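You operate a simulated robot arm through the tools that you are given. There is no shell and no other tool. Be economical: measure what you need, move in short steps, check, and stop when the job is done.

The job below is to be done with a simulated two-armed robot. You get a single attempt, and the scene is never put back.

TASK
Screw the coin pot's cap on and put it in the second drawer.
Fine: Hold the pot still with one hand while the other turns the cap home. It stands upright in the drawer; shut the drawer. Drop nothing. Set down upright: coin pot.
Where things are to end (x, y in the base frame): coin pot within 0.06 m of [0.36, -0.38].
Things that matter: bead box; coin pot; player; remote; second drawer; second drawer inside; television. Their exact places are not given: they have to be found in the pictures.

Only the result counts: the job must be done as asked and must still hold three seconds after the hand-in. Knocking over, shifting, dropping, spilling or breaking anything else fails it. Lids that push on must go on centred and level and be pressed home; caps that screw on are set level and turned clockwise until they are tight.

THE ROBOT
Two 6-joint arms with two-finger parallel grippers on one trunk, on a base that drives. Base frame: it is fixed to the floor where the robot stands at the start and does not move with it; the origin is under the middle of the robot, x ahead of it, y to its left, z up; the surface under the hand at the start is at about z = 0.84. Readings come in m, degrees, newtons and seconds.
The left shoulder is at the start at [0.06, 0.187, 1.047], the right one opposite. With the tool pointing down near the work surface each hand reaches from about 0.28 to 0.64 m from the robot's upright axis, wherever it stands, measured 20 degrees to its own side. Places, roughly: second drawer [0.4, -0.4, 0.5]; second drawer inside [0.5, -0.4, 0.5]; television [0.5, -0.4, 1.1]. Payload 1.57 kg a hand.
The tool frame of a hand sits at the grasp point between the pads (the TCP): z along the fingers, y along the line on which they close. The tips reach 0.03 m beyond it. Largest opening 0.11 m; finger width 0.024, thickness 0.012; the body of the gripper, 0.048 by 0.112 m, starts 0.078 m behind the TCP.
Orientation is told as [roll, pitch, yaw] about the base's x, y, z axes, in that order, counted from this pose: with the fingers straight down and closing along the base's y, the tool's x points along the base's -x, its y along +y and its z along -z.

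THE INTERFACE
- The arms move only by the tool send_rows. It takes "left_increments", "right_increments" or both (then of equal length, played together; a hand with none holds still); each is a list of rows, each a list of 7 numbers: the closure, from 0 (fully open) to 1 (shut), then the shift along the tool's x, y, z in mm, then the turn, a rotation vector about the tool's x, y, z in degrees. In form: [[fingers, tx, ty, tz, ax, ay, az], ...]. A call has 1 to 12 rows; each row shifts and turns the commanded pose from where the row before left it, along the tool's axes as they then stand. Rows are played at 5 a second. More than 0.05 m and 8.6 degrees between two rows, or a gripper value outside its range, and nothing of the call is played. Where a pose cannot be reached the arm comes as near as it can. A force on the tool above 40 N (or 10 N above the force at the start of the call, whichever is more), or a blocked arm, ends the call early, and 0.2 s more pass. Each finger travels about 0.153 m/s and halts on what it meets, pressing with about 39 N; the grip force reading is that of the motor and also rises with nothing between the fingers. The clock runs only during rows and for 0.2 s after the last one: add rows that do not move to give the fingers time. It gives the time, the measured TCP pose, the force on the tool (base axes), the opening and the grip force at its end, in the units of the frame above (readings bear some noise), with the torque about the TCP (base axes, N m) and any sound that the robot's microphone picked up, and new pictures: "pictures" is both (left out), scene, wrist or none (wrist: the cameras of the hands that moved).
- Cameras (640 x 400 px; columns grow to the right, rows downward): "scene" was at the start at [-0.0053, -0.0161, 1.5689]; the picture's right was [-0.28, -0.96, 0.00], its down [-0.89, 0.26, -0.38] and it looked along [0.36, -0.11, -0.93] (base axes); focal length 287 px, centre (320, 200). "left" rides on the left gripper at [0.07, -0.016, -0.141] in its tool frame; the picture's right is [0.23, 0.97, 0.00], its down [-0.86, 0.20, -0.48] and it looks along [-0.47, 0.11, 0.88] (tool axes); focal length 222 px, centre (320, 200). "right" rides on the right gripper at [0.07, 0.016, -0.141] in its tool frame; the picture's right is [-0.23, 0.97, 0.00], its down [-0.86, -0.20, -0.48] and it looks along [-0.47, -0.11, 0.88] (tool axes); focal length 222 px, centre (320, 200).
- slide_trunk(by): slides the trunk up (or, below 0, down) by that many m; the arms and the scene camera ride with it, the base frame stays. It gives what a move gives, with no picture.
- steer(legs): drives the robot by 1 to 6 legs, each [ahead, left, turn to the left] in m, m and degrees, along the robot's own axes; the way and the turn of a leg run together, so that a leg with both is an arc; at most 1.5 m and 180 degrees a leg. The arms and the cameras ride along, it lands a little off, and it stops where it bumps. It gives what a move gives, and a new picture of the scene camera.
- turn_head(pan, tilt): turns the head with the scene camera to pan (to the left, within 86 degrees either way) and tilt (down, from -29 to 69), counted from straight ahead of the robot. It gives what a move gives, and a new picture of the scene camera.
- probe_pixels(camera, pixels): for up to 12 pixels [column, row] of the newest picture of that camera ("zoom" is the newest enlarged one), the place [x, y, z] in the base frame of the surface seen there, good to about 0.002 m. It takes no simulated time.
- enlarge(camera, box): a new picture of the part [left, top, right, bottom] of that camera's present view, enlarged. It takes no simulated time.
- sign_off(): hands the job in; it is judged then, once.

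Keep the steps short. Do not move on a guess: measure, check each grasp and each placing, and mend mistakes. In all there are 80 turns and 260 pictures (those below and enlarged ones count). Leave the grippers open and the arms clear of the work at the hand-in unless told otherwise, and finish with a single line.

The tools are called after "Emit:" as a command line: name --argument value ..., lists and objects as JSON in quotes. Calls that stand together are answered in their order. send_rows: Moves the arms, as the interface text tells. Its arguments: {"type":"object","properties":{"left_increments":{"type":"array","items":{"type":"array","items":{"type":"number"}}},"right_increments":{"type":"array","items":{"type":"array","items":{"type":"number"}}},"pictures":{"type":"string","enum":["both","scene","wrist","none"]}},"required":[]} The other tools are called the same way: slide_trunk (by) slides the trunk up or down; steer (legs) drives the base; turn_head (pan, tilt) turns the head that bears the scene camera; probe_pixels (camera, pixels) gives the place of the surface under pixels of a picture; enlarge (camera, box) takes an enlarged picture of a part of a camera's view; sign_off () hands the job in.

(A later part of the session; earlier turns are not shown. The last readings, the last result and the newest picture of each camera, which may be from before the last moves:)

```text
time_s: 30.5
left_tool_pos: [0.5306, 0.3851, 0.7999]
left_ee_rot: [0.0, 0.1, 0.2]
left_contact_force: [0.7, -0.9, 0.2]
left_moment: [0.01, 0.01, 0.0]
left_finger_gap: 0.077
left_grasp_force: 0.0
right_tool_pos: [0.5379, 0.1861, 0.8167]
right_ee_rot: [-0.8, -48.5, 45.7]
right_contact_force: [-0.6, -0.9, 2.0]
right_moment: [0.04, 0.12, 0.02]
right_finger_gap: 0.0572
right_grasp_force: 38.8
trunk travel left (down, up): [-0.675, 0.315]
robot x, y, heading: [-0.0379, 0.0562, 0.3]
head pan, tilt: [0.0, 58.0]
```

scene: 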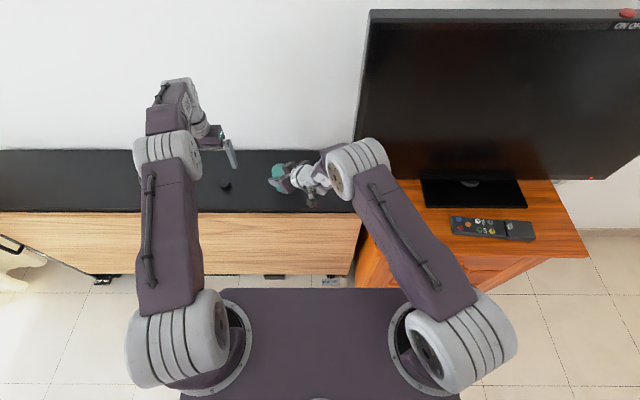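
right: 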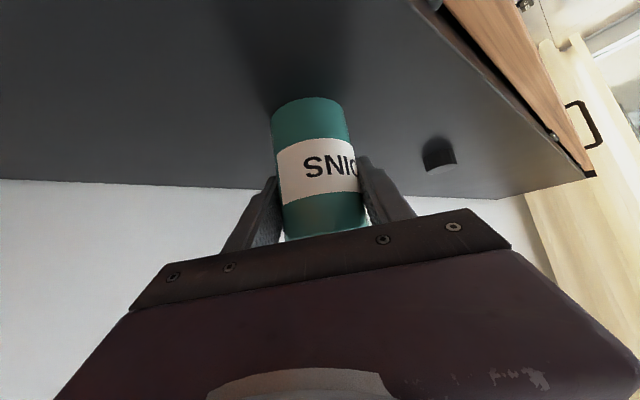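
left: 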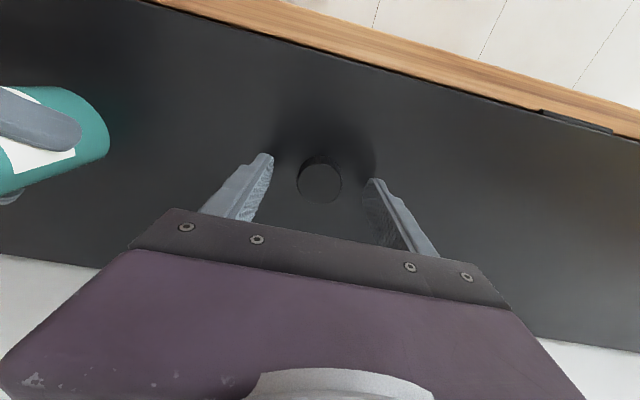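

The cap at (320,180) is centred between the fingers. I lower 3 mm more and close slowly.

Emit:
send_rows --left_increments '[[0.4, -1, 0, 3, 0, 0, 0], [0.55, 0, 0, 0, 0, 0, 0], [0.65, 0, 0, 0, 0, 0, 0], [0.72, 0, 0, 0, 0, 0, 0], [0.85, 0, 0, 0, 0, 0, 0], [0.85, 0, 0, 0, 0, 0, 0]]' --pictures "wrist"

```text
time_s: 31.9
left_tool_pos: [0.5301, 0.3847, 0.7962]
left_ee_rot: [0.0, 0.0, 0.3]
left_contact_force: [0.1, 0.3, 0.0]
left_moment: [0.02, -0.02, -0.01]
left_finger_gap: 0.0256
left_grasp_force: 37.2
left hand out of reach, approached as far as the arm can: row 1
right_tool_pos: [0.538, 0.185, 0.817]
right_ee_rot: [-0.9, -48.5, 45.6]
right_contact_force: [0.2, 0.2, 1.8]
right_moment: [0.07, 0.07, -0.01]
right_finger_gap: 0.0571
right_grasp_force: 39.3
trunk travel left (down, up): [-0.675, 0.315]
robot x, y, heading: [-0.0393, 0.0553, 0.1]
head pan, tilt: [0.0, 58.0]
```

left: 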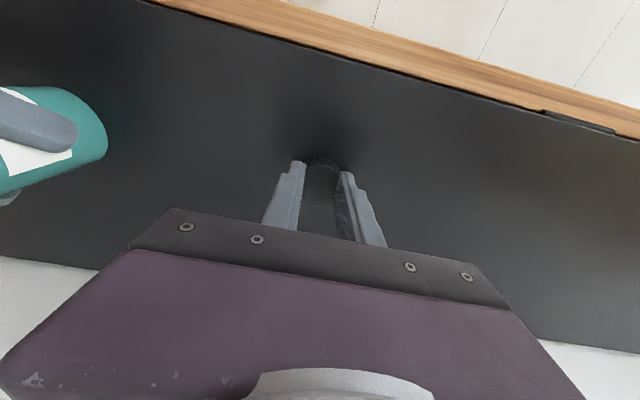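

The gap reads 0.0256, narrower than the cap's 0.0355. I look closer for an off-centre grip.

Emit:
enlarge --camera "left" --box '[260, 140, 390, 221]'

Emit:
probe_pixels --camera "left" --pixels '[[322, 170], [322, 180], [322, 190], [322, 200], [322, 161], [297, 170], [347, 180], [322, 210]]'

```text
4.92 times, centred on (325, 180) of left
```

zoom: 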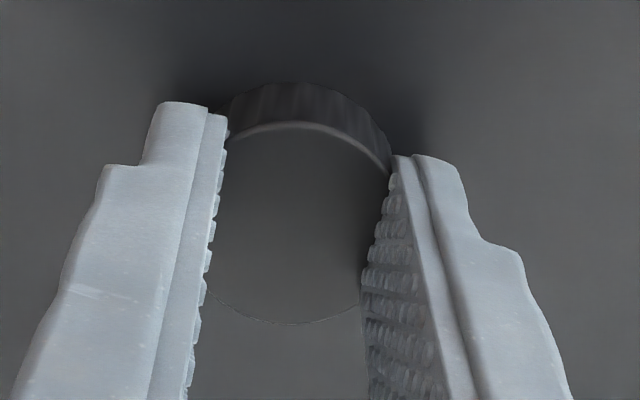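

```text
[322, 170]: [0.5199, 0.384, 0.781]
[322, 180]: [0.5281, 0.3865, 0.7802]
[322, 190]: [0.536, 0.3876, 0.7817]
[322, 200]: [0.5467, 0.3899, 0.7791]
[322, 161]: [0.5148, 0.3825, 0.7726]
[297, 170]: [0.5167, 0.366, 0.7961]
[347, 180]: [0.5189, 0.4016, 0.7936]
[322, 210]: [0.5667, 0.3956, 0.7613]
```

The cap's centre lies between the pads and the force is 37 N, so the pads merely sink into its ribbed edge. I lift 110 mm and check.

Emit:
send_rows --left_increments '[[0.85, 0, 0, -15, 0, 0, 0], [0.85, 0, 0, -30, 0, 0, 0], [0.85, 0, 0, -35, 0, 0, 0], [0.85, 0, 0, -35, 0, 0, 0], [0.85, 0, 0, -15, 0, 0, 0], [0.85, 0, 0, 0, 0, 0, 0]]'

Emit:
enlarge --camera "left" --box '[260, 140, 390, 221]'

```text
time_s: 33.3
left_tool_pos: [0.5317, 0.3847, 0.9276]
left_ee_rot: [0.0, 0.1, 0.2]
left_contact_force: [0.4, 0.4, 0.2]
left_moment: [-0.01, 0.01, 0.0]
left_finger_gap: 0.0254
left_grasp_force: 36.2
right_tool_pos: [0.5375, 0.1848, 0.8169]
right_ee_rot: [-0.8, -48.6, 45.6]
right_contact_force: [-1.0, -0.1, 1.8]
right_moment: [0.02, 0.11, 0.02]
right_finger_gap: 0.057
right_grasp_force: 38.9
trunk travel left (down, up): [-0.675, 0.315]
robot x, y, heading: [-0.0379, 0.0549, 0.1]
head pan, tilt: [0.0, 58.0]
```

scene: 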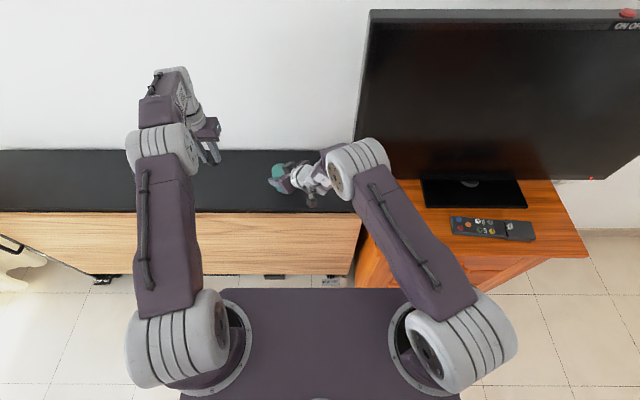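
left: 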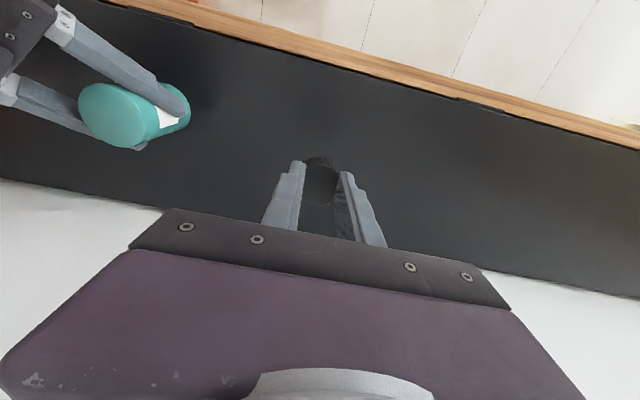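

```text
4.92 times, centred on (325, 180) of left
```

zoom: 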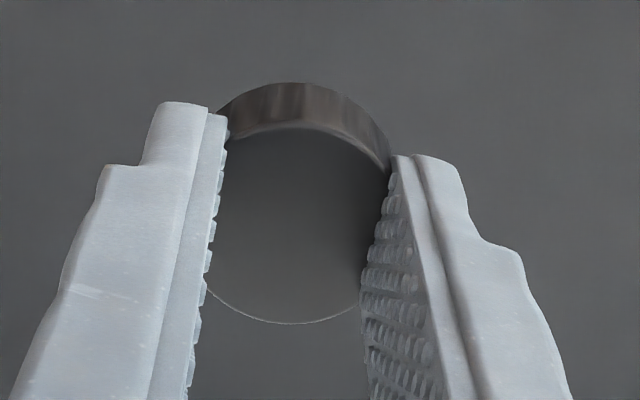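

The cap is held level. I measure the cap and pot-top edges in the same left view for precise alignment.

Emit:
enlarge --camera "left" --box '[70, 70, 198, 150]'

Emit:
probe_pixels --camera "left" --pixels '[[320, 167], [322, 180], [322, 190], [322, 202], [82, 112], [142, 118], [110, 85], [118, 145], [112, 115]]'

```text
5.00 times, centred on (134, 110) of left
```

zoom: 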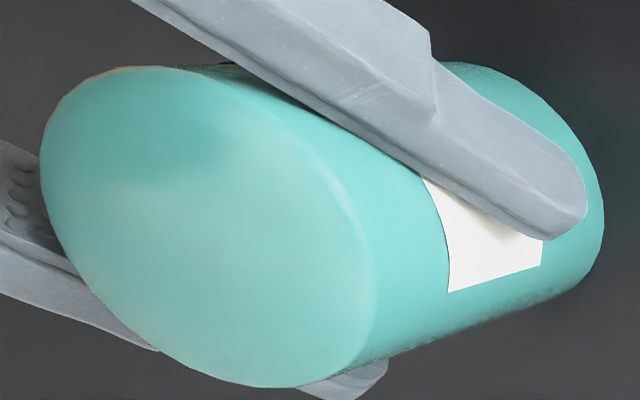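

```text
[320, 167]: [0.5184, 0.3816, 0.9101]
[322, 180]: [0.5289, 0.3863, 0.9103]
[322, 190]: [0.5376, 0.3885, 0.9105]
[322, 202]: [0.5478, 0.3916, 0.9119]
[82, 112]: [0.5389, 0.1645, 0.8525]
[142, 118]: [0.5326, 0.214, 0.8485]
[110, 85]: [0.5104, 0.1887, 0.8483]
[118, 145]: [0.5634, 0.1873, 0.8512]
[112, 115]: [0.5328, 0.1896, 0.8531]
```

I probe rim points of the pot top from the enlarged picture for a centre fit.

Emit:
probe_pixels --camera "zoom" --pixels '[[46, 160], [75, 95], [150, 72], [235, 95], [310, 165], [358, 240], [365, 310], [340, 370], [270, 382], [170, 335], [90, 265], [205, 230]]'

```text
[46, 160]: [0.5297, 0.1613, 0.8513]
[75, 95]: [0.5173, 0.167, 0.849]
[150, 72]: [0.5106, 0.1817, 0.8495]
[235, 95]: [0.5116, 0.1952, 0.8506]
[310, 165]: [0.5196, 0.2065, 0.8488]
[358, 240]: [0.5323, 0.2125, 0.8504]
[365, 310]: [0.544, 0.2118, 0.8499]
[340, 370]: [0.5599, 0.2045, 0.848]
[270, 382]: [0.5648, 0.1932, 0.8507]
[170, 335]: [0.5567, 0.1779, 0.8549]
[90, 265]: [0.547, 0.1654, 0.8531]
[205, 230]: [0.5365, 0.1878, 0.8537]
```

Pot centre (0.538,0.187), top 0.8535; the cap sits (+2.5,+1) mm from the left tool point. I carry the cap to above the pot at z≈0.942.

Emit:
send_rows --left_increments '[[0.85, 0, 0, -15, 0, 0, 0], [0.85, -0.8, -39.7, 0, 0, 0, 0], [0.85, -0.8, -39.7, 0, 0, 0, 0], [0.85, -0.8, -39.7, 0, 0, 0, 0], [0.85, -0.8, -39.7, 0, 0, 0, 0], [0.85, -0.8, -39.7, 0, 0, 0, 0], [0.85, 0, 0, 0, 0, 0, 0]]'

Emit:
enlarge --camera "left" --box '[240, 120, 400, 220]'

Emit:
enlarge --camera "scene" --box '[220, 110, 380, 210]'

```text
time_s: 34.9
left_tool_pos: [0.5346, 0.1898, 0.9415]
left_ee_rot: [0.1, 0.0, 0.2]
left_contact_force: [-0.5, 0.2, -0.6]
left_moment: [-0.01, 0.02, -0.01]
left_finger_gap: 0.0252
left_grasp_force: 36.7
right_tool_pos: [0.5377, 0.1849, 0.8175]
right_ee_rot: [-0.9, -48.4, 45.6]
right_contact_force: [0.7, -1.8, 2.2]
right_moment: [-0.04, 0.09, 0.0]
right_finger_gap: 0.057
right_grasp_force: 38.8
trunk travel left (down, up): [-0.675, 0.315]
robot x, y, heading: [-0.0428, 0.0599, 0.1]
head pan, tilt: [0.0, 58.0]
```

scene: 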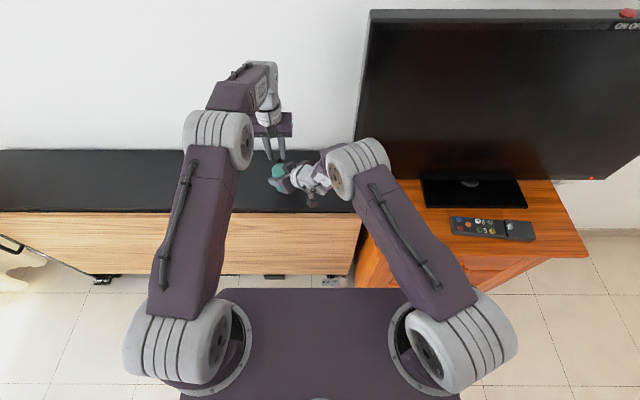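
left: 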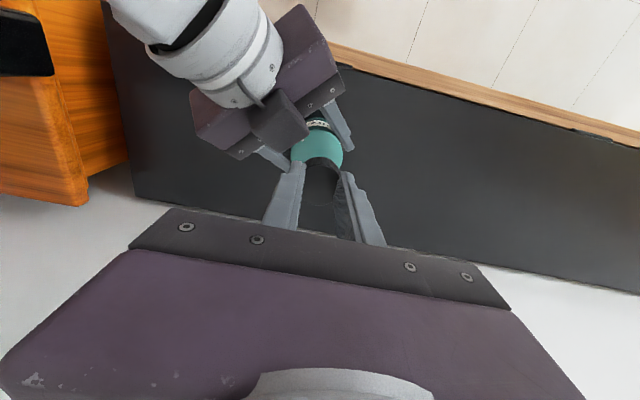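

```text
4.00 times, centred on (320, 170) of left
```

zoom: 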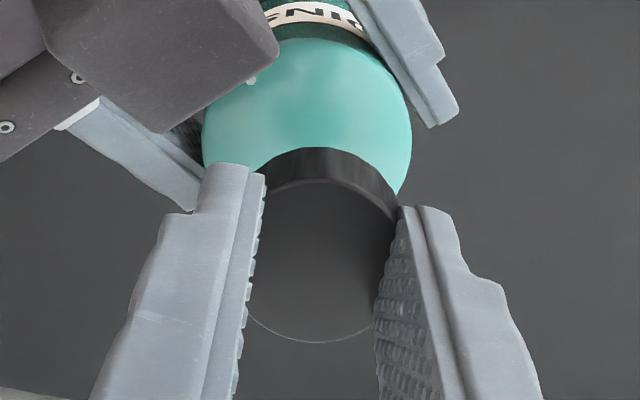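

```text
4.00 times, centred on (300, 160) of scene
```

zoom: 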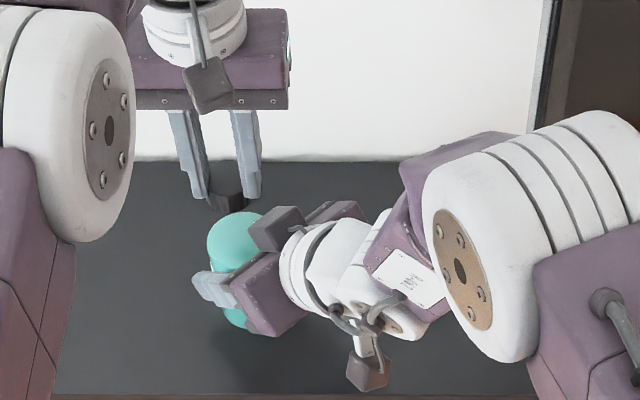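

I check the actual cap/pot offsets and the dark camera box's corners before descending.

Emit:
probe_pixels --camera "left" --pixels '[[321, 167], [321, 186], [321, 204], [293, 155], [341, 156], [320, 132], [320, 145], [306, 133], [285, 150], [250, 130], [307, 120]]'

```text
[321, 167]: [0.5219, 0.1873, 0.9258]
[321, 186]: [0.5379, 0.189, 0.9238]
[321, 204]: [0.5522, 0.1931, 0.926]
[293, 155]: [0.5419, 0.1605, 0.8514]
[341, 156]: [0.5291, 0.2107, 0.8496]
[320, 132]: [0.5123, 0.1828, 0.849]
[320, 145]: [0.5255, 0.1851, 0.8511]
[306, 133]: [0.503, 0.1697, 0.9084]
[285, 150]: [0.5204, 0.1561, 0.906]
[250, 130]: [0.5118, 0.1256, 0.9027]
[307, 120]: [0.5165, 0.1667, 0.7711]
```

Cap is 2.5 mm too far left, easy to fix. But the box on the right gripper is only 35 mm from the pot axis, and the left fingers could strike it while turning. I regrip the pot 18 mm further out toward the fingertips: open, retreat, close.

Emit:
send_rows --right_increments '[[0.4, 0, 0, 0, 0, 0, 0], [0.35, 0, 0, 0, 0, 0, 0], [0.35, 0, 0, -9, 0, 0, 0], [0.35, 0, 0, -9, 0, 0, 0], [0.35, 0, 0, 0, 0, 0, 0], [0.5, 0, 0, 0, 0, 0, 0], [0.6, 0, 0, 0, 0, 0, 0], [0.8, 0, 0, 0, 0, 0, 0], [0.8, 0, 0, 0, 0, 0, 0]]' --left_increments '[[0.85, 0, -2.5, 0, 0, 0, 0], [0.85, 0, 0, 0, 0, 0, 0], [0.85, 0, 0, 0, 0, 0, 0], [0.85, 0, 0, 0, 0, 0, 0], [0.85, 0, 0, 0, 0, 0, 0], [0.85, 0, 0, 0, 0, 0, 0], [0.85, 0, 0, 0, 0, 0, 0], [0.85, 0, 0, 0, 0, 0, 0], [0.85, 0, 0, 0, 0, 0, 0]]' --pictures "wrist"

Emit:
probe_pixels --camera "left" --pixels '[[321, 167], [321, 186], [321, 204], [293, 155], [341, 156], [320, 132], [320, 145], [306, 133], [285, 150], [300, 140]]'

Emit:
enlarge --camera "left" --box '[240, 110, 400, 210]'

```text
time_s: 36.9
left_tool_pos: [0.5347, 0.1853, 0.9424]
left_ee_rot: [0.0, 0.0, 0.2]
left_contact_force: [-1.4, 0.3, -0.6]
left_moment: [0.03, -0.01, 0.0]
left_finger_gap: 0.0255
left_grasp_force: 36.5
right_tool_pos: [0.5286, 0.1754, 0.8277]
right_ee_rot: [-0.8, -48.5, 45.5]
right_contact_force: [0.1, 0.6, 1.5]
right_moment: [0.1, -0.01, 0.02]
right_finger_gap: 0.0566
right_grasp_force: 39.3
trunk travel left (down, up): [-0.675, 0.315]
robot x, y, heading: [-0.0395, 0.0563, 0.3]
head pan, tilt: [0.0, 58.0]
```

right: 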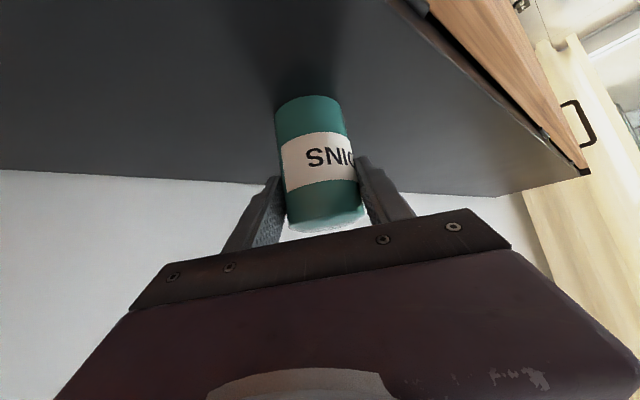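
left: 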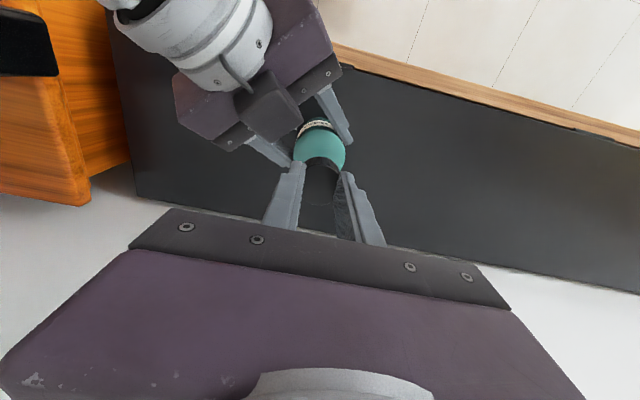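

```text
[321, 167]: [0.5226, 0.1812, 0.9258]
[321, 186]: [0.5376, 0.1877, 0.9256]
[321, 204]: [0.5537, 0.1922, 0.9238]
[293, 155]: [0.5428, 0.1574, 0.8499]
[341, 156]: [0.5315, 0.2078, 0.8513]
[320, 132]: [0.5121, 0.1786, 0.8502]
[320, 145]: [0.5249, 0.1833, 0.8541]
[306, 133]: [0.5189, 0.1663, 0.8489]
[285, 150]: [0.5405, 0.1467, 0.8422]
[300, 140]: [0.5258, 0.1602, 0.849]
```

```text
4.00 times, centred on (320, 160) of left
```

zoom: 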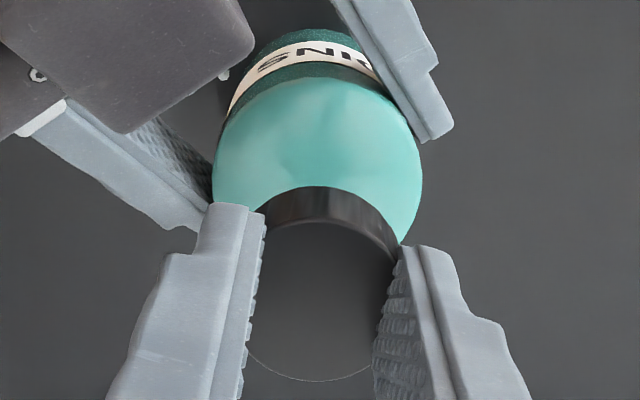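

Box moved away. I refit the pot's top centre after the regrip.

Emit:
probe_pixels --camera "zoom" --pixels '[[216, 180], [218, 150], [235, 115], [265, 92], [320, 79], [370, 92], [400, 125], [415, 165], [414, 195], [404, 225], [222, 195], [320, 130]]'

```text
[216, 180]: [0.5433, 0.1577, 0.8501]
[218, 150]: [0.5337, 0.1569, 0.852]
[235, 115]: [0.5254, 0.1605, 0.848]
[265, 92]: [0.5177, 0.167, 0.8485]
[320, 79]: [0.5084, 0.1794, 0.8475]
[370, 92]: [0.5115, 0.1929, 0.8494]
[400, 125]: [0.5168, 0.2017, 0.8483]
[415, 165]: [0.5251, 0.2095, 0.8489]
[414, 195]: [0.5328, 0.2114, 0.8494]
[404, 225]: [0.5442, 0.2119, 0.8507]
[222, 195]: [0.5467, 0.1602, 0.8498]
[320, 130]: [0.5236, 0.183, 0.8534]
```

Pot centre ≈ (0.5365,0.185); cap ≈ (0.5375,0.187). I correct by (-0.7,-1.7) mm and descend 44 mm, staying ~8 mm above.

Emit:
send_rows --left_increments '[[0.85, 0.7, -1.7, 10, 0, 0, 0], [0.85, 0, 0, 14, 0, 0, 0], [0.85, 0, 0, 12, 0, 0, 0], [0.85, 0, 0, 8, 0, 0, 0], [0.85, 0, 0, 0, 0, 0, 0]]' --pictures "wrist"

Emit:
enlarge --camera "left" --box '[260, 120, 388, 200]'

Emit:
enlarge --camera "scene" --box '[240, 120, 336, 180]'

```text
time_s: 38.1
left_tool_pos: [0.5344, 0.1821, 0.899]
left_ee_rot: [0.0, 0.0, 0.3]
left_contact_force: [0.2, 0.9, -0.3]
left_moment: [-0.01, -0.01, 0.01]
left_finger_gap: 0.0257
left_grasp_force: 36.8
right_tool_pos: [0.5286, 0.1766, 0.8292]
right_ee_rot: [-0.9, -48.5, 45.5]
right_contact_force: [0.5, -0.4, 2.3]
right_moment: [0.1, 0.01, 0.01]
right_finger_gap: 0.0565
right_grasp_force: 39.3
trunk travel left (down, up): [-0.675, 0.315]
robot x, y, heading: [-0.0386, 0.0574, 0.3]
head pan, tilt: [0.0, 58.0]
```

left: 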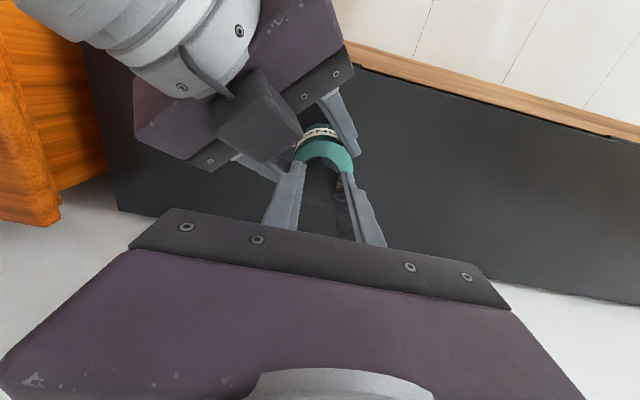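

```text
5.00 times, centred on (324, 160) of left
```

zoom: 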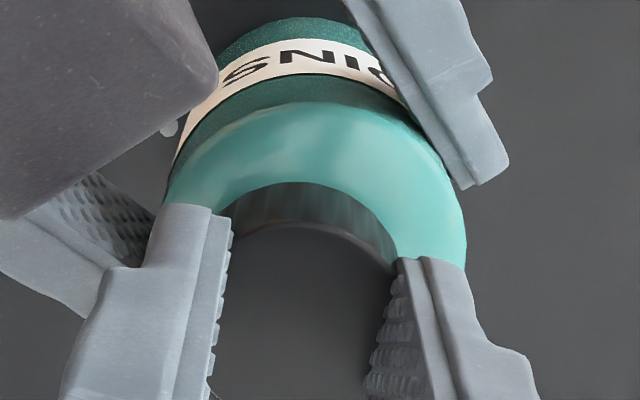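

```text
6.67 times, centred on (288, 150) of scene
```

zoom: 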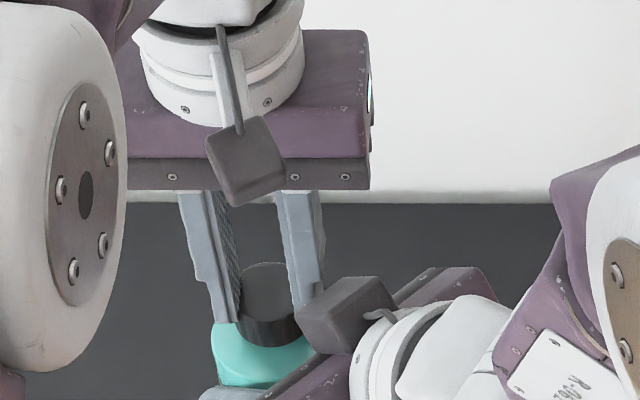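

Cap hovers about 8 mm over the pot, looks centred. I probe the clearance to the box and the fit once more.

Emit:
probe_pixels --camera "scene" --pixels '[[336, 170], [334, 168], [342, 163], [337, 172], [333, 166]]'

Emit:
probe_pixels --camera "left" --pixels '[[302, 136], [295, 145], [280, 158], [295, 130], [283, 170], [290, 165], [320, 142], [321, 168], [320, 186], [350, 165], [295, 160], [324, 159]]'

Emit:
probe_pixels --camera "zoom" --pixels '[[310, 325], [325, 345], [345, 300], [375, 295], [335, 320], [313, 250], [265, 280]]'

```text
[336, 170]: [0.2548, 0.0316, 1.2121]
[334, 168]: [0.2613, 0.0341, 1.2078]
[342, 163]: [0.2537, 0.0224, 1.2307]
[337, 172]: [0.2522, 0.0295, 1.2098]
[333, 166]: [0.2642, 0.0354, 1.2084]
```

```text
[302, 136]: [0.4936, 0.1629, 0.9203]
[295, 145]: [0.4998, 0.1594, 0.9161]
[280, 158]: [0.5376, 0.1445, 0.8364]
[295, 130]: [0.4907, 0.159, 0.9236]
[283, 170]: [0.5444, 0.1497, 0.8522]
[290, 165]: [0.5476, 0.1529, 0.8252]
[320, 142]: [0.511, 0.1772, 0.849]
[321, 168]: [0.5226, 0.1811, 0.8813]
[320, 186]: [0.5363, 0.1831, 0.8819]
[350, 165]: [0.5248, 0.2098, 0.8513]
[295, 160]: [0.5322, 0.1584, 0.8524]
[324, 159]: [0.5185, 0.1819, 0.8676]
```

```text
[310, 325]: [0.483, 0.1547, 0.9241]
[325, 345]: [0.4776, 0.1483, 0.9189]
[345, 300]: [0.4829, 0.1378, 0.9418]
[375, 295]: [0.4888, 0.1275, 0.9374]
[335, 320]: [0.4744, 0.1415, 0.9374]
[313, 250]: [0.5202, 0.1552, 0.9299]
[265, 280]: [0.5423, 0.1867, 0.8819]
```

Clearances are OK (finger radius 0.035, box 0.045). Cap centre (0.536,0.184) vs pot (0.5365,0.185). I lower in small steps until contact.

Emit:
send_rows --left_increments '[[0.85, -0.4, 0.8, 4, 0, 0, 0], [0.85, 0, 0, 2, 0, 0, 0], [0.85, 0, 0, 1.5, 0, 0, 0], [0.85, 0, 0, 1, 0, 0, 0], [0.85, 0, 0, 0, 0, 0, 0]]' --pictures "wrist"

```text
time_s: 39.3
left_tool_pos: [0.5349, 0.1837, 0.8921]
left_ee_rot: [0.1, 0.0, 0.2]
left_contact_force: [-6.4, 19.9, 24.3]
left_moment: [0.49, 0.12, 0.06]
left_finger_gap: 0.026
left_grasp_force: 37.1
right_tool_pos: [0.5284, 0.1749, 0.8279]
right_ee_rot: [-0.9, -48.4, 45.4]
right_contact_force: [11.8, -18.9, -6.1]
right_moment: [1.08, 0.19, -0.39]
right_finger_gap: 0.0566
right_grasp_force: 39.2
trunk travel left (down, up): [-0.675, 0.315]
robot x, y, heading: [-0.0376, 0.0585, 0.2]
head pan, tilt: [0.0, 58.0]
```

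left: 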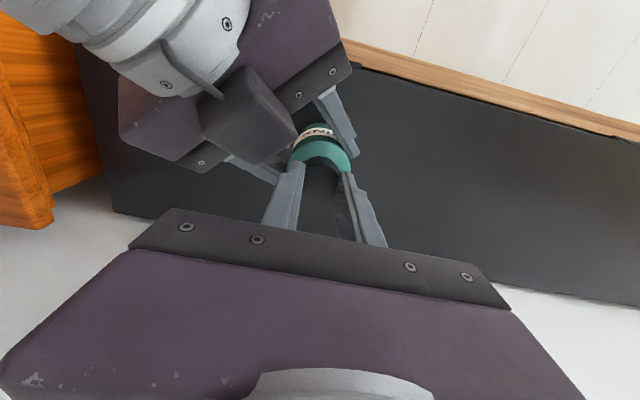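

Contact at the cap bottom with a +20 N sideways force: the cap is a bit too far to -y. I raise 2 mm, shift +1.5 mm in y, and lower again gently.

Emit:
send_rows --left_increments '[[0.85, 0, 0, -3, 0, 0, 0], [0.85, 0.5, 1.7, 0, 0, 0, 0], [0.85, 0, 0, 0, 0, 0, 0], [0.85, 0, 0, 1.5, 0, 0, 0], [0.85, 0, 0, 1, 0, 0, 0], [0.85, 0, 0, 0, 0, 0, 0]]' --pictures "none"

```text
time_s: 40.7
left_tool_pos: [0.5346, 0.1837, 0.8931]
left_ee_rot: [0.0, 0.0, 0.2]
left_contact_force: [-6.8, 6.4, 18.0]
left_moment: [0.57, 0.13, 0.04]
left_finger_gap: 0.0254
left_grasp_force: 37.0
right_tool_pos: [0.5269, 0.1761, 0.8285]
right_ee_rot: [-0.9, -48.5, 45.6]
right_contact_force: [6.0, -6.6, -8.5]
right_moment: [0.38, 0.54, -0.14]
right_finger_gap: 0.0568
right_grasp_force: 39.1
trunk travel left (down, up): [-0.675, 0.315]
robot x, y, heading: [-0.0359, 0.057, 0.4]
head pan, tilt: [0.0, 58.0]
```

Gentle, nearly level contact now (18 N). I try turning clockwise 40° about the cap axis and watch torque and height.

Emit:
send_rows --left_increments '[[0.85, 0.14, 0.35, 0, 0, 0, 8], [0.85, 0.14, 0.35, 0, 0, 0, 8], [0.85, 0.14, 0.35, 0, 0, 0, 8], [0.85, 0.14, 0.35, 0, 0, 0, 8], [0.85, 0.14, 0.35, 0, 0, 0, 8], [0.85, 0, 0, 0, 0, 0, 0]]'

Emit:
enlarge --camera "left" --box '[250, 110, 410, 210]'

Emit:
enlarge --camera "scene" --box '[240, 120, 336, 180]'

```text
time_s: 42.1
left_tool_pos: [0.5349, 0.1858, 0.8906]
left_ee_rot: [0.0, -0.1, -39.9]
left_contact_force: [0.3, 1.1, 8.6]
left_moment: [0.14, -0.17, -0.03]
left_finger_gap: 0.0256
left_grasp_force: 37.3
right_tool_pos: [0.5283, 0.1764, 0.8277]
right_ee_rot: [-0.8, -48.5, 45.8]
right_contact_force: [-1.8, -0.5, -6.2]
right_moment: [-0.12, 0.34, 0.01]
right_finger_gap: 0.0565
right_grasp_force: 38.9
trunk travel left (down, up): [-0.675, 0.315]
robot x, y, heading: [-0.039, 0.056, 0.1]
head pan, tilt: [0.0, 58.0]
```

scene: 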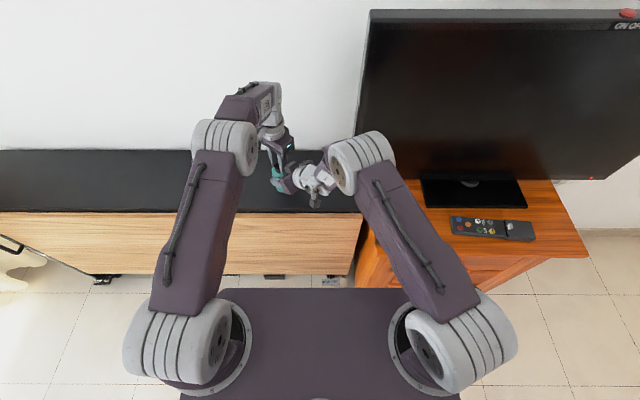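
left: 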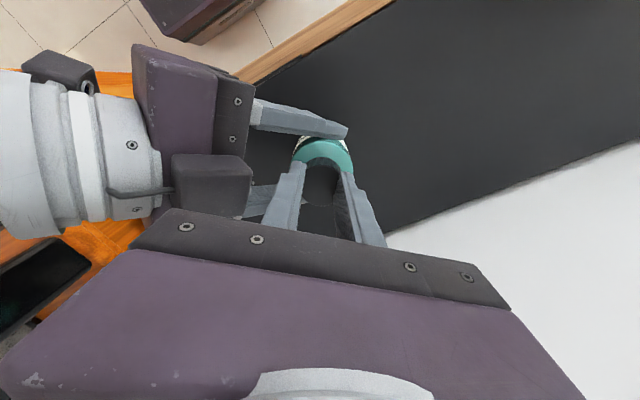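

```text
4.00 times, centred on (330, 160) of left
```

zoom: 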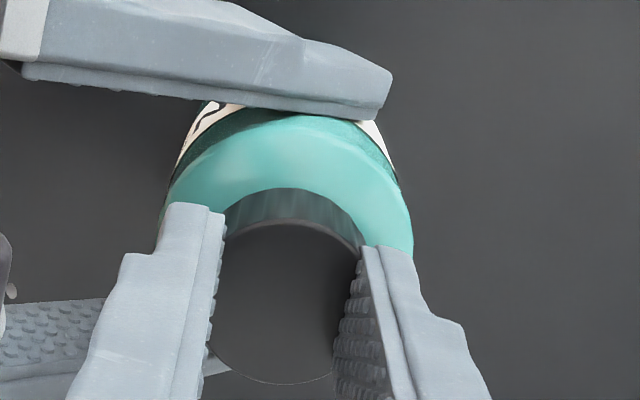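

```text
6.67 times, centred on (288, 150) of scene
```

zoom: 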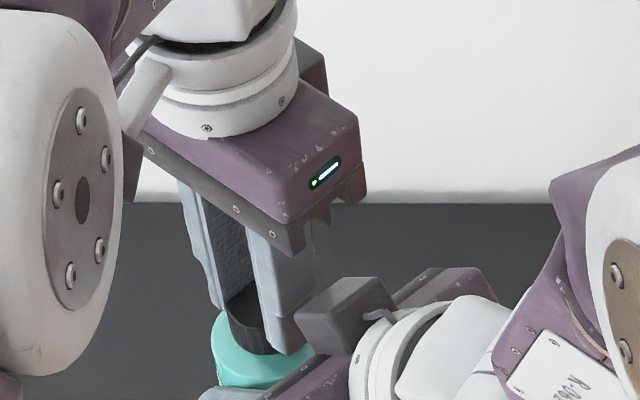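

Smooth so far; contact 8.6 N and the cap settled ~2 mm. I continue 64° clockwise with a slight downward feed.

Emit:
send_rows --left_increments '[[0.85, 0.14, 0.35, 0.2, 0, 0, 8], [0.85, 0.14, 0.35, 0.2, 0, 0, 8], [0.85, 0.14, 0.35, 0.2, 0, 0, 8], [0.85, 0.14, 0.35, 0.2, 0, 0, 8], [0.85, 0.14, 0.35, 0.2, 0, 0, 8], [0.85, 0.14, 0.35, 0.2, 0, 0, 8], [0.85, 0.14, 0.35, 0.2, 0, 0, 8], [0.85, 0.14, 0.35, 0.2, 0, 0, 8], [0.85, 0, 0, 0, 0, 0, 0]]'

Emit:
enlarge --camera "left" --box '[250, 110, 410, 210]'

```text
time_s: 44.1
left_tool_pos: [0.5355, 0.188, 0.8898]
left_ee_rot: [0.1, 0.0, -103.9]
left_contact_force: [11.6, 5.5, 13.8]
left_moment: [0.17, -0.38, 0.04]
left_finger_gap: 0.0316
left_grasp_force: 39.0
right_tool_pos: [0.529, 0.1763, 0.8276]
right_ee_rot: [-0.9, -48.5, 45.5]
right_contact_force: [-7.3, -3.3, -2.1]
right_moment: [0.29, -0.22, -0.03]
right_finger_gap: 0.0565
right_grasp_force: 39.2
trunk travel left (down, up): [-0.675, 0.315]
robot x, y, heading: [-0.0376, 0.0558, 0.3]
head pan, tilt: [0.0, 58.0]
```

scene: 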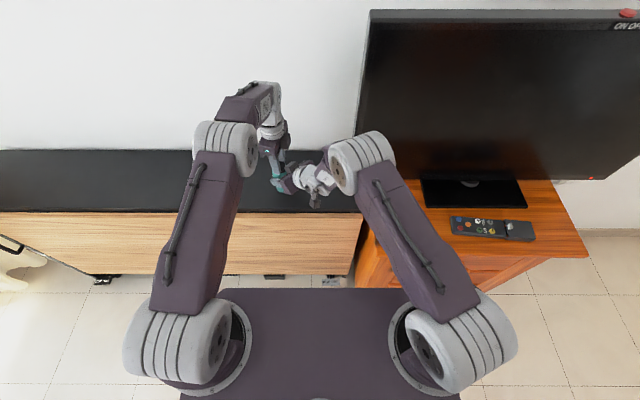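
left: 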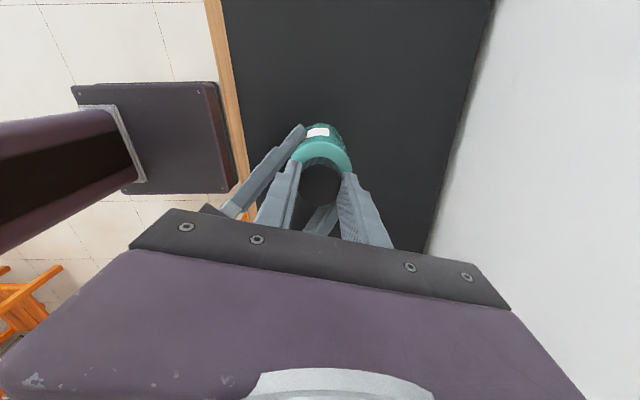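

```text
4.00 times, centred on (330, 160) of left
```

zoom: 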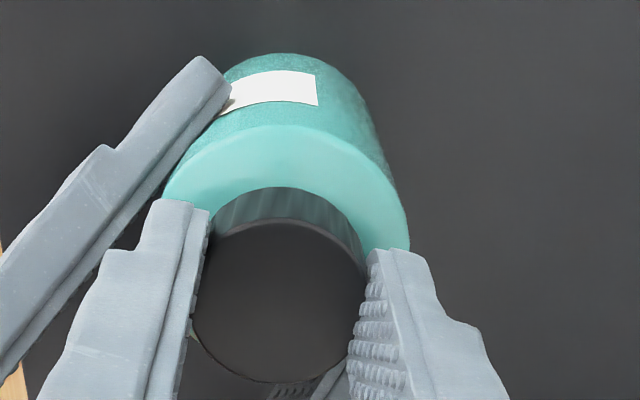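

The gap rose to 0.0316, so the cap slipped a little in the grip. I measure the cap's height and centre now.

Emit:
probe_pixels --camera "zoom" --pixels '[[285, 230], [285, 300], [285, 370], [215, 300], [345, 300], [280, 145], [180, 180], [395, 220], [285, 210]]'

Emit:
enlarge --camera "scene" --box '[250, 135, 314, 195]'

```text
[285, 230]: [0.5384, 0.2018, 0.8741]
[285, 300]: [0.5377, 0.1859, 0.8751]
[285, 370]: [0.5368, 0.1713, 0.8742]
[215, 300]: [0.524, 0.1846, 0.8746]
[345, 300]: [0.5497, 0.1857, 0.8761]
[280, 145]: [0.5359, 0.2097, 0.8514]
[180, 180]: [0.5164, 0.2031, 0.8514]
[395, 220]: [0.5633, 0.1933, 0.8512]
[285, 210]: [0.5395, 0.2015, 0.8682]
```

```text
6.67 times, centred on (282, 165) of scene
```

zoom: 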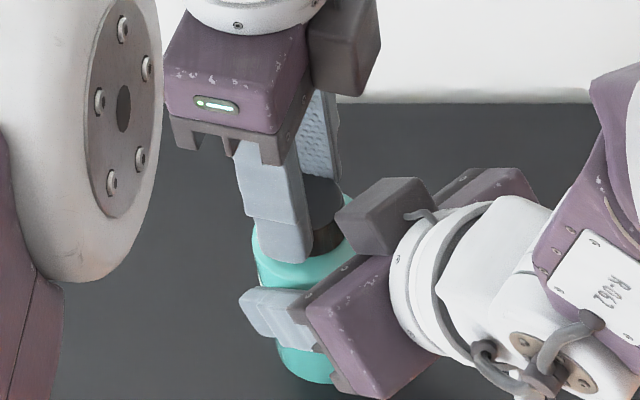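

The cap is centred (0.5375,0.1855) over the pot with its top at 0.8745. I relieve 1 mm along tool +y and continue clockwise 72°.

Emit:
send_rows --left_increments '[[0.9, 0.3, 1.2, 0, 0, 0, 8], [0.9, 0.3, 0.3, 0.2, 0, 0, 8], [0.9, 0.3, 0.3, 0.2, 0, 0, 8], [0.9, 0.3, 0.3, 0.2, 0, 0, 8], [0.9, 0.3, 0.3, 0.2, 0, 0, 8], [0.9, 0.3, 0.3, 0.2, 0, 0, 8], [0.9, 0.3, 0.3, 0.2, 0, 0, 8], [0.9, 0.3, 0.3, 0.2, 0, 0, 8], [0.9, 0.3, 0.3, 0.2, 0, 0, 8], [0.9, 0, 0, 0, 0, 0, 0]]' --pictures "wrist"

Emit:
enlarge --camera "left" --box '[250, 110, 410, 210]'

```text
time_s: 46.3
left_tool_pos: [0.5405, 0.1853, 0.8895]
left_ee_rot: [0.0, 0.1, -175.9]
left_contact_force: [-11.8, -13.6, 22.9]
left_moment: [-0.52, 0.51, 0.01]
left_finger_gap: 0.0315
left_grasp_force: 39.1
right_tool_pos: [0.5279, 0.1768, 0.8293]
right_ee_rot: [-0.9, -48.7, 45.7]
right_contact_force: [8.9, 12.9, -16.6]
right_moment: [-0.45, 0.6, 0.12]
right_finger_gap: 0.0564
right_grasp_force: 38.5
trunk travel left (down, up): [-0.675, 0.315]
robot x, y, heading: [-0.0404, 0.0582, 0.1]
head pan, tilt: [0.0, 58.0]
```

left: 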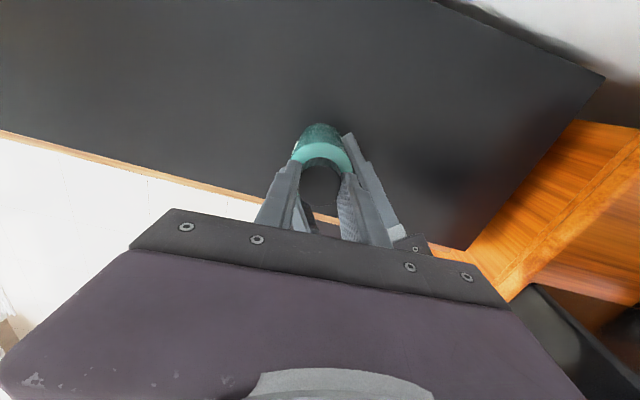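

```text
4.00 times, centred on (330, 160) of left
```

zoom: 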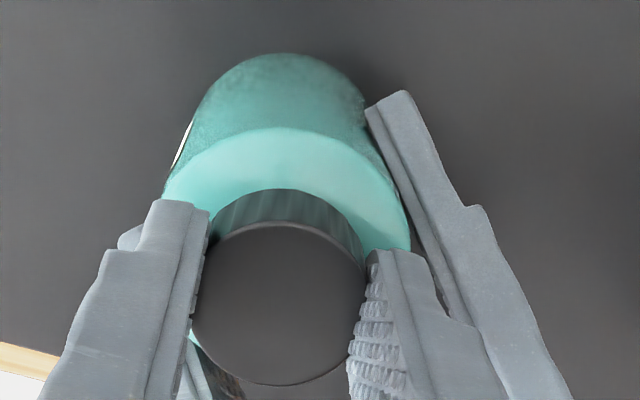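

No torque yet, so it is not tight. I relieve the side force, release to a 0.055 gap and raise 40 mm, then inspect the cap.

Emit:
send_rows --left_increments '[[0.9, -1, 0.9, -0.5, 0, 0, 0], [0.6, 0, 0, 0, 0, 0, 0], [0.5, 0, 0, 0, 0, 0, 0], [0.5, 0, 0, 0, 0, 0, 0], [0.5, 0, 0, -15, 0, 0, 0], [0.5, 0, 0, -25, 0, 0, 0], [0.5, 0, 0, 0, 0, 0, 0]]'

Emit:
enlarge --camera "left" --box '[250, 110, 410, 210]'

Emit:
enlarge --camera "scene" --box '[250, 135, 314, 195]'

```text
time_s: 47.9
left_tool_pos: [0.5388, 0.1865, 0.9281]
left_ee_rot: [0.0, 0.0, -175.9]
left_contact_force: [-0.4, -0.5, 0.1]
left_moment: [0.0, -0.01, -0.01]
left_finger_gap: 0.0549
left_grasp_force: 0.0
right_tool_pos: [0.5286, 0.1767, 0.8288]
right_ee_rot: [-0.9, -48.5, 45.6]
right_contact_force: [0.3, -1.4, 4.2]
right_moment: [0.19, 0.0, 0.0]
right_finger_gap: 0.0563
right_grasp_force: 38.6
trunk travel left (down, up): [-0.675, 0.315]
robot x, y, heading: [-0.0402, 0.0597, 0.1]
head pan, tilt: [0.0, 58.0]
```

scene: 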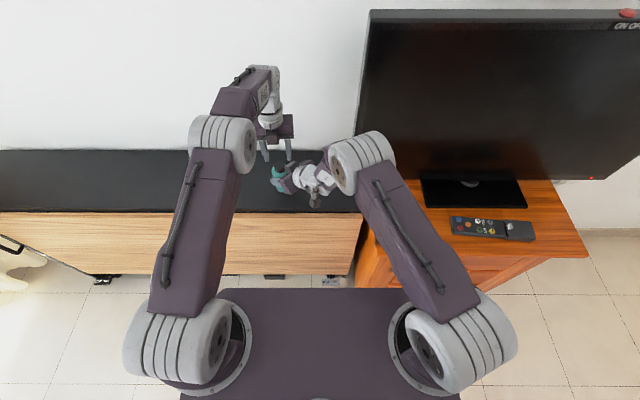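
left: 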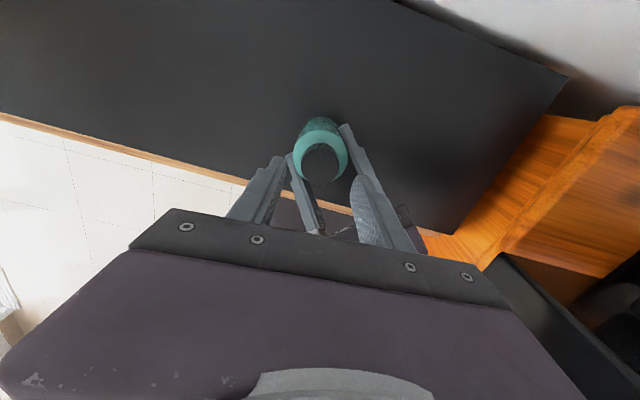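

```text
4.00 times, centred on (330, 160) of left
```

zoom: 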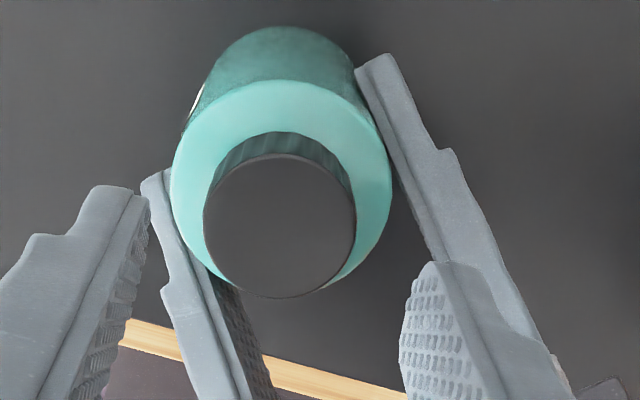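

```text
6.67 times, centred on (282, 165) of scene
```

zoom: 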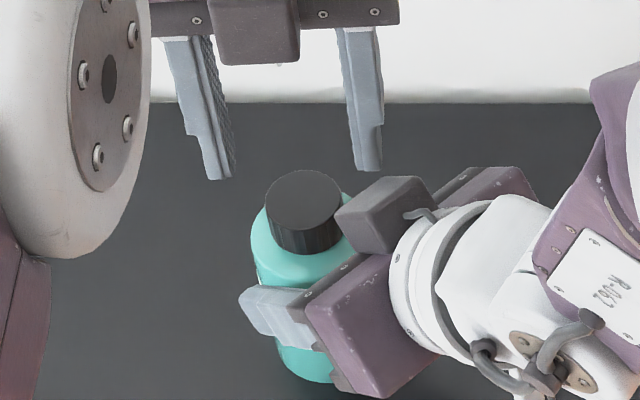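

The cap sits level on the pot. I probe its top and the pot's rim for height and centring.

Emit:
enlarge --camera "left" --box '[280, 110, 360, 190]'

Emit:
probe_pixels --camera "left" --pixels '[[302, 165], [338, 165], [320, 150], [320, 182], [320, 166], [295, 155], [346, 155], [320, 133], [311, 180], [330, 180], [320, 139]]'

```text
5.00 times, centred on (320, 150) of left
```

zoom: 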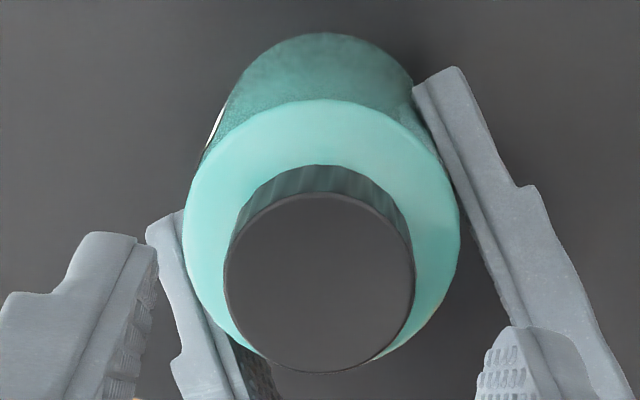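

```text
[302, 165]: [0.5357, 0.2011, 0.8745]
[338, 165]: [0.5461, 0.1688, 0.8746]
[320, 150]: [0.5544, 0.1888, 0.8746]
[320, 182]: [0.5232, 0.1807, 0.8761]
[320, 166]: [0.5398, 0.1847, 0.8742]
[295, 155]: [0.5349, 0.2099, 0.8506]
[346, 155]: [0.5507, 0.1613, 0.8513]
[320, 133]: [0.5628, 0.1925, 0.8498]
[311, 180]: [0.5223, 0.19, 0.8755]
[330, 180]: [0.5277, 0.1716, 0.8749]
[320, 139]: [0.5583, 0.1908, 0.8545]
```

Cap is level and within 2 mm of centre. It needs more turning, so I raise the left hand clear of the box and rotate it back.

Emit:
send_rows --left_increments '[[0.5, 0, 0, -25, 0, 0, 0], [0.5, 0, 0, -25, 0, 0, 0], [0.5, 0, 0, 0, 0, 0, -8.5], [0.5, 0, 0, 0, 0, 0, -8.5], [0.5, 0, 0, 0, 0, 0, -8.5], [0.5, 0, 0, 0, 0, 0, -8.5], [0.5, 0, 0, 0, 0, 0, -8.5], [0.5, 0, 0, 0, 0, 0, -8.5], [0.5, 0, 0, 0, 0, 0, -8.5], [0.5, 0, 0, 0, 0, 0, -8.5], [0.5, 0, 0, 0, 0, 0, -8.5], [0.5, 0, 0, 0, 0, 0, -8.5]]' --pictures "none"

Emit:
send_rows --left_increments '[[0.5, 0, 0, 0, 0, 0, -8.5], [0.5, 0, 0, 0, 0, 0, -8.5], [0.5, 0, 0, 0, 0, 0, -8.5], [0.5, 0, 0, 0, 0, 0, -8.5], [0.5, 0, 0, 0, 0, 0, -8.5], [0.5, 0, 0, 0, 0, 0, -8.5], [0.5, 0, 0, 0, 0, 0, -8.5], [0.5, 0, 0, 0, 0, 0, -8.5], [0.5, 0, 0, 0, 0, 0, -8.5], [0.5, 0, 0, 0, 0, 0, -8.5], [0.5, 0, 0, 0, 0, 0, 0]]'

```text
time_s: 50.5
left_tool_pos: [0.5387, 0.1857, 0.9779]
left_ee_rot: [0.0, 0.0, -90.7]
left_contact_force: [0.8, -0.6, 0.7]
left_moment: [0.03, -0.03, -0.02]
left_finger_gap: 0.0552
left_grasp_force: 0.0
right_tool_pos: [0.5283, 0.1758, 0.83]
right_ee_rot: [-0.9, -48.6, 45.6]
right_contact_force: [1.0, 0.0, 6.8]
right_moment: [0.3, -0.05, -0.01]
right_finger_gap: 0.0564
right_grasp_force: 38.4
trunk travel left (down, up): [-0.675, 0.315]
robot x, y, heading: [-0.0421, 0.0582, 0.2]
head pan, tilt: [0.0, 58.0]
```

```text
time_s: 52.9
left_tool_pos: [0.5393, 0.1853, 0.9783]
left_ee_rot: [0.0, -0.1, -5.7]
left_contact_force: [0.6, 0.3, -0.7]
left_moment: [-0.04, 0.03, 0.04]
left_finger_gap: 0.055
left_grasp_force: 0.1
right_tool_pos: [0.5294, 0.1763, 0.8284]
right_ee_rot: [-0.9, -48.6, 45.5]
right_contact_force: [-1.0, 0.8, 6.7]
right_moment: [0.31, 0.03, 0.01]
right_finger_gap: 0.0566
right_grasp_force: 38.7
trunk travel left (down, up): [-0.675, 0.315]
robot x, y, heading: [-0.0418, 0.0595, 0.1]
head pan, tilt: [0.0, 58.0]
```

scene: 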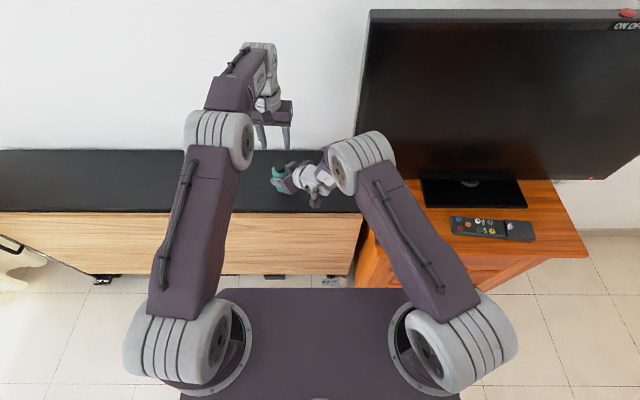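
left: 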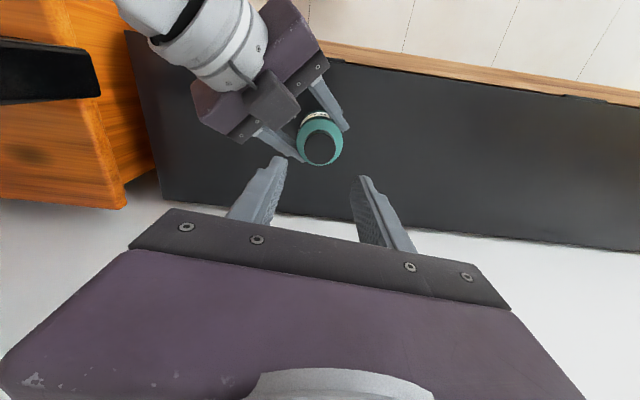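

I check the cap position in the left view before descending onto it.

Emit:
probe_pixels --camera "left" --pixels '[[306, 148], [335, 148], [320, 138], [320, 160], [320, 149], [298, 145], [342, 145], [320, 118]]'

Emit:
enlarge --camera "left" --box '[288, 108, 352, 172]'

```text
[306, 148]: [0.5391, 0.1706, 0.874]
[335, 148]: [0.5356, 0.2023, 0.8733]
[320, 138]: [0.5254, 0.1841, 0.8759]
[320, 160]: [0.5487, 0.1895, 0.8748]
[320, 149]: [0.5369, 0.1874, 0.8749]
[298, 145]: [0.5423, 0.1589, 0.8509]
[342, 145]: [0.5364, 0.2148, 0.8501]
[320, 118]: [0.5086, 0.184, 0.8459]
```

```text
6.25 times, centred on (320, 140) of left
```

zoom: 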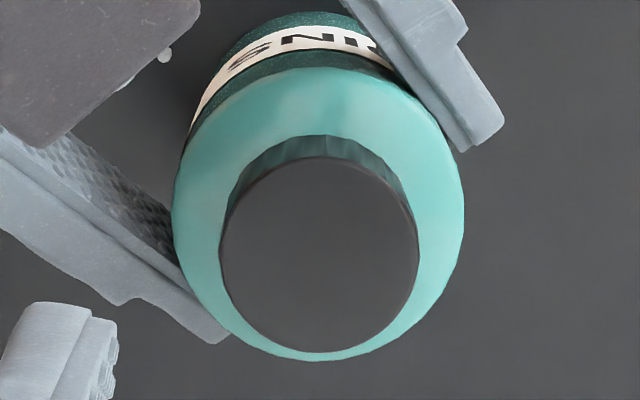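

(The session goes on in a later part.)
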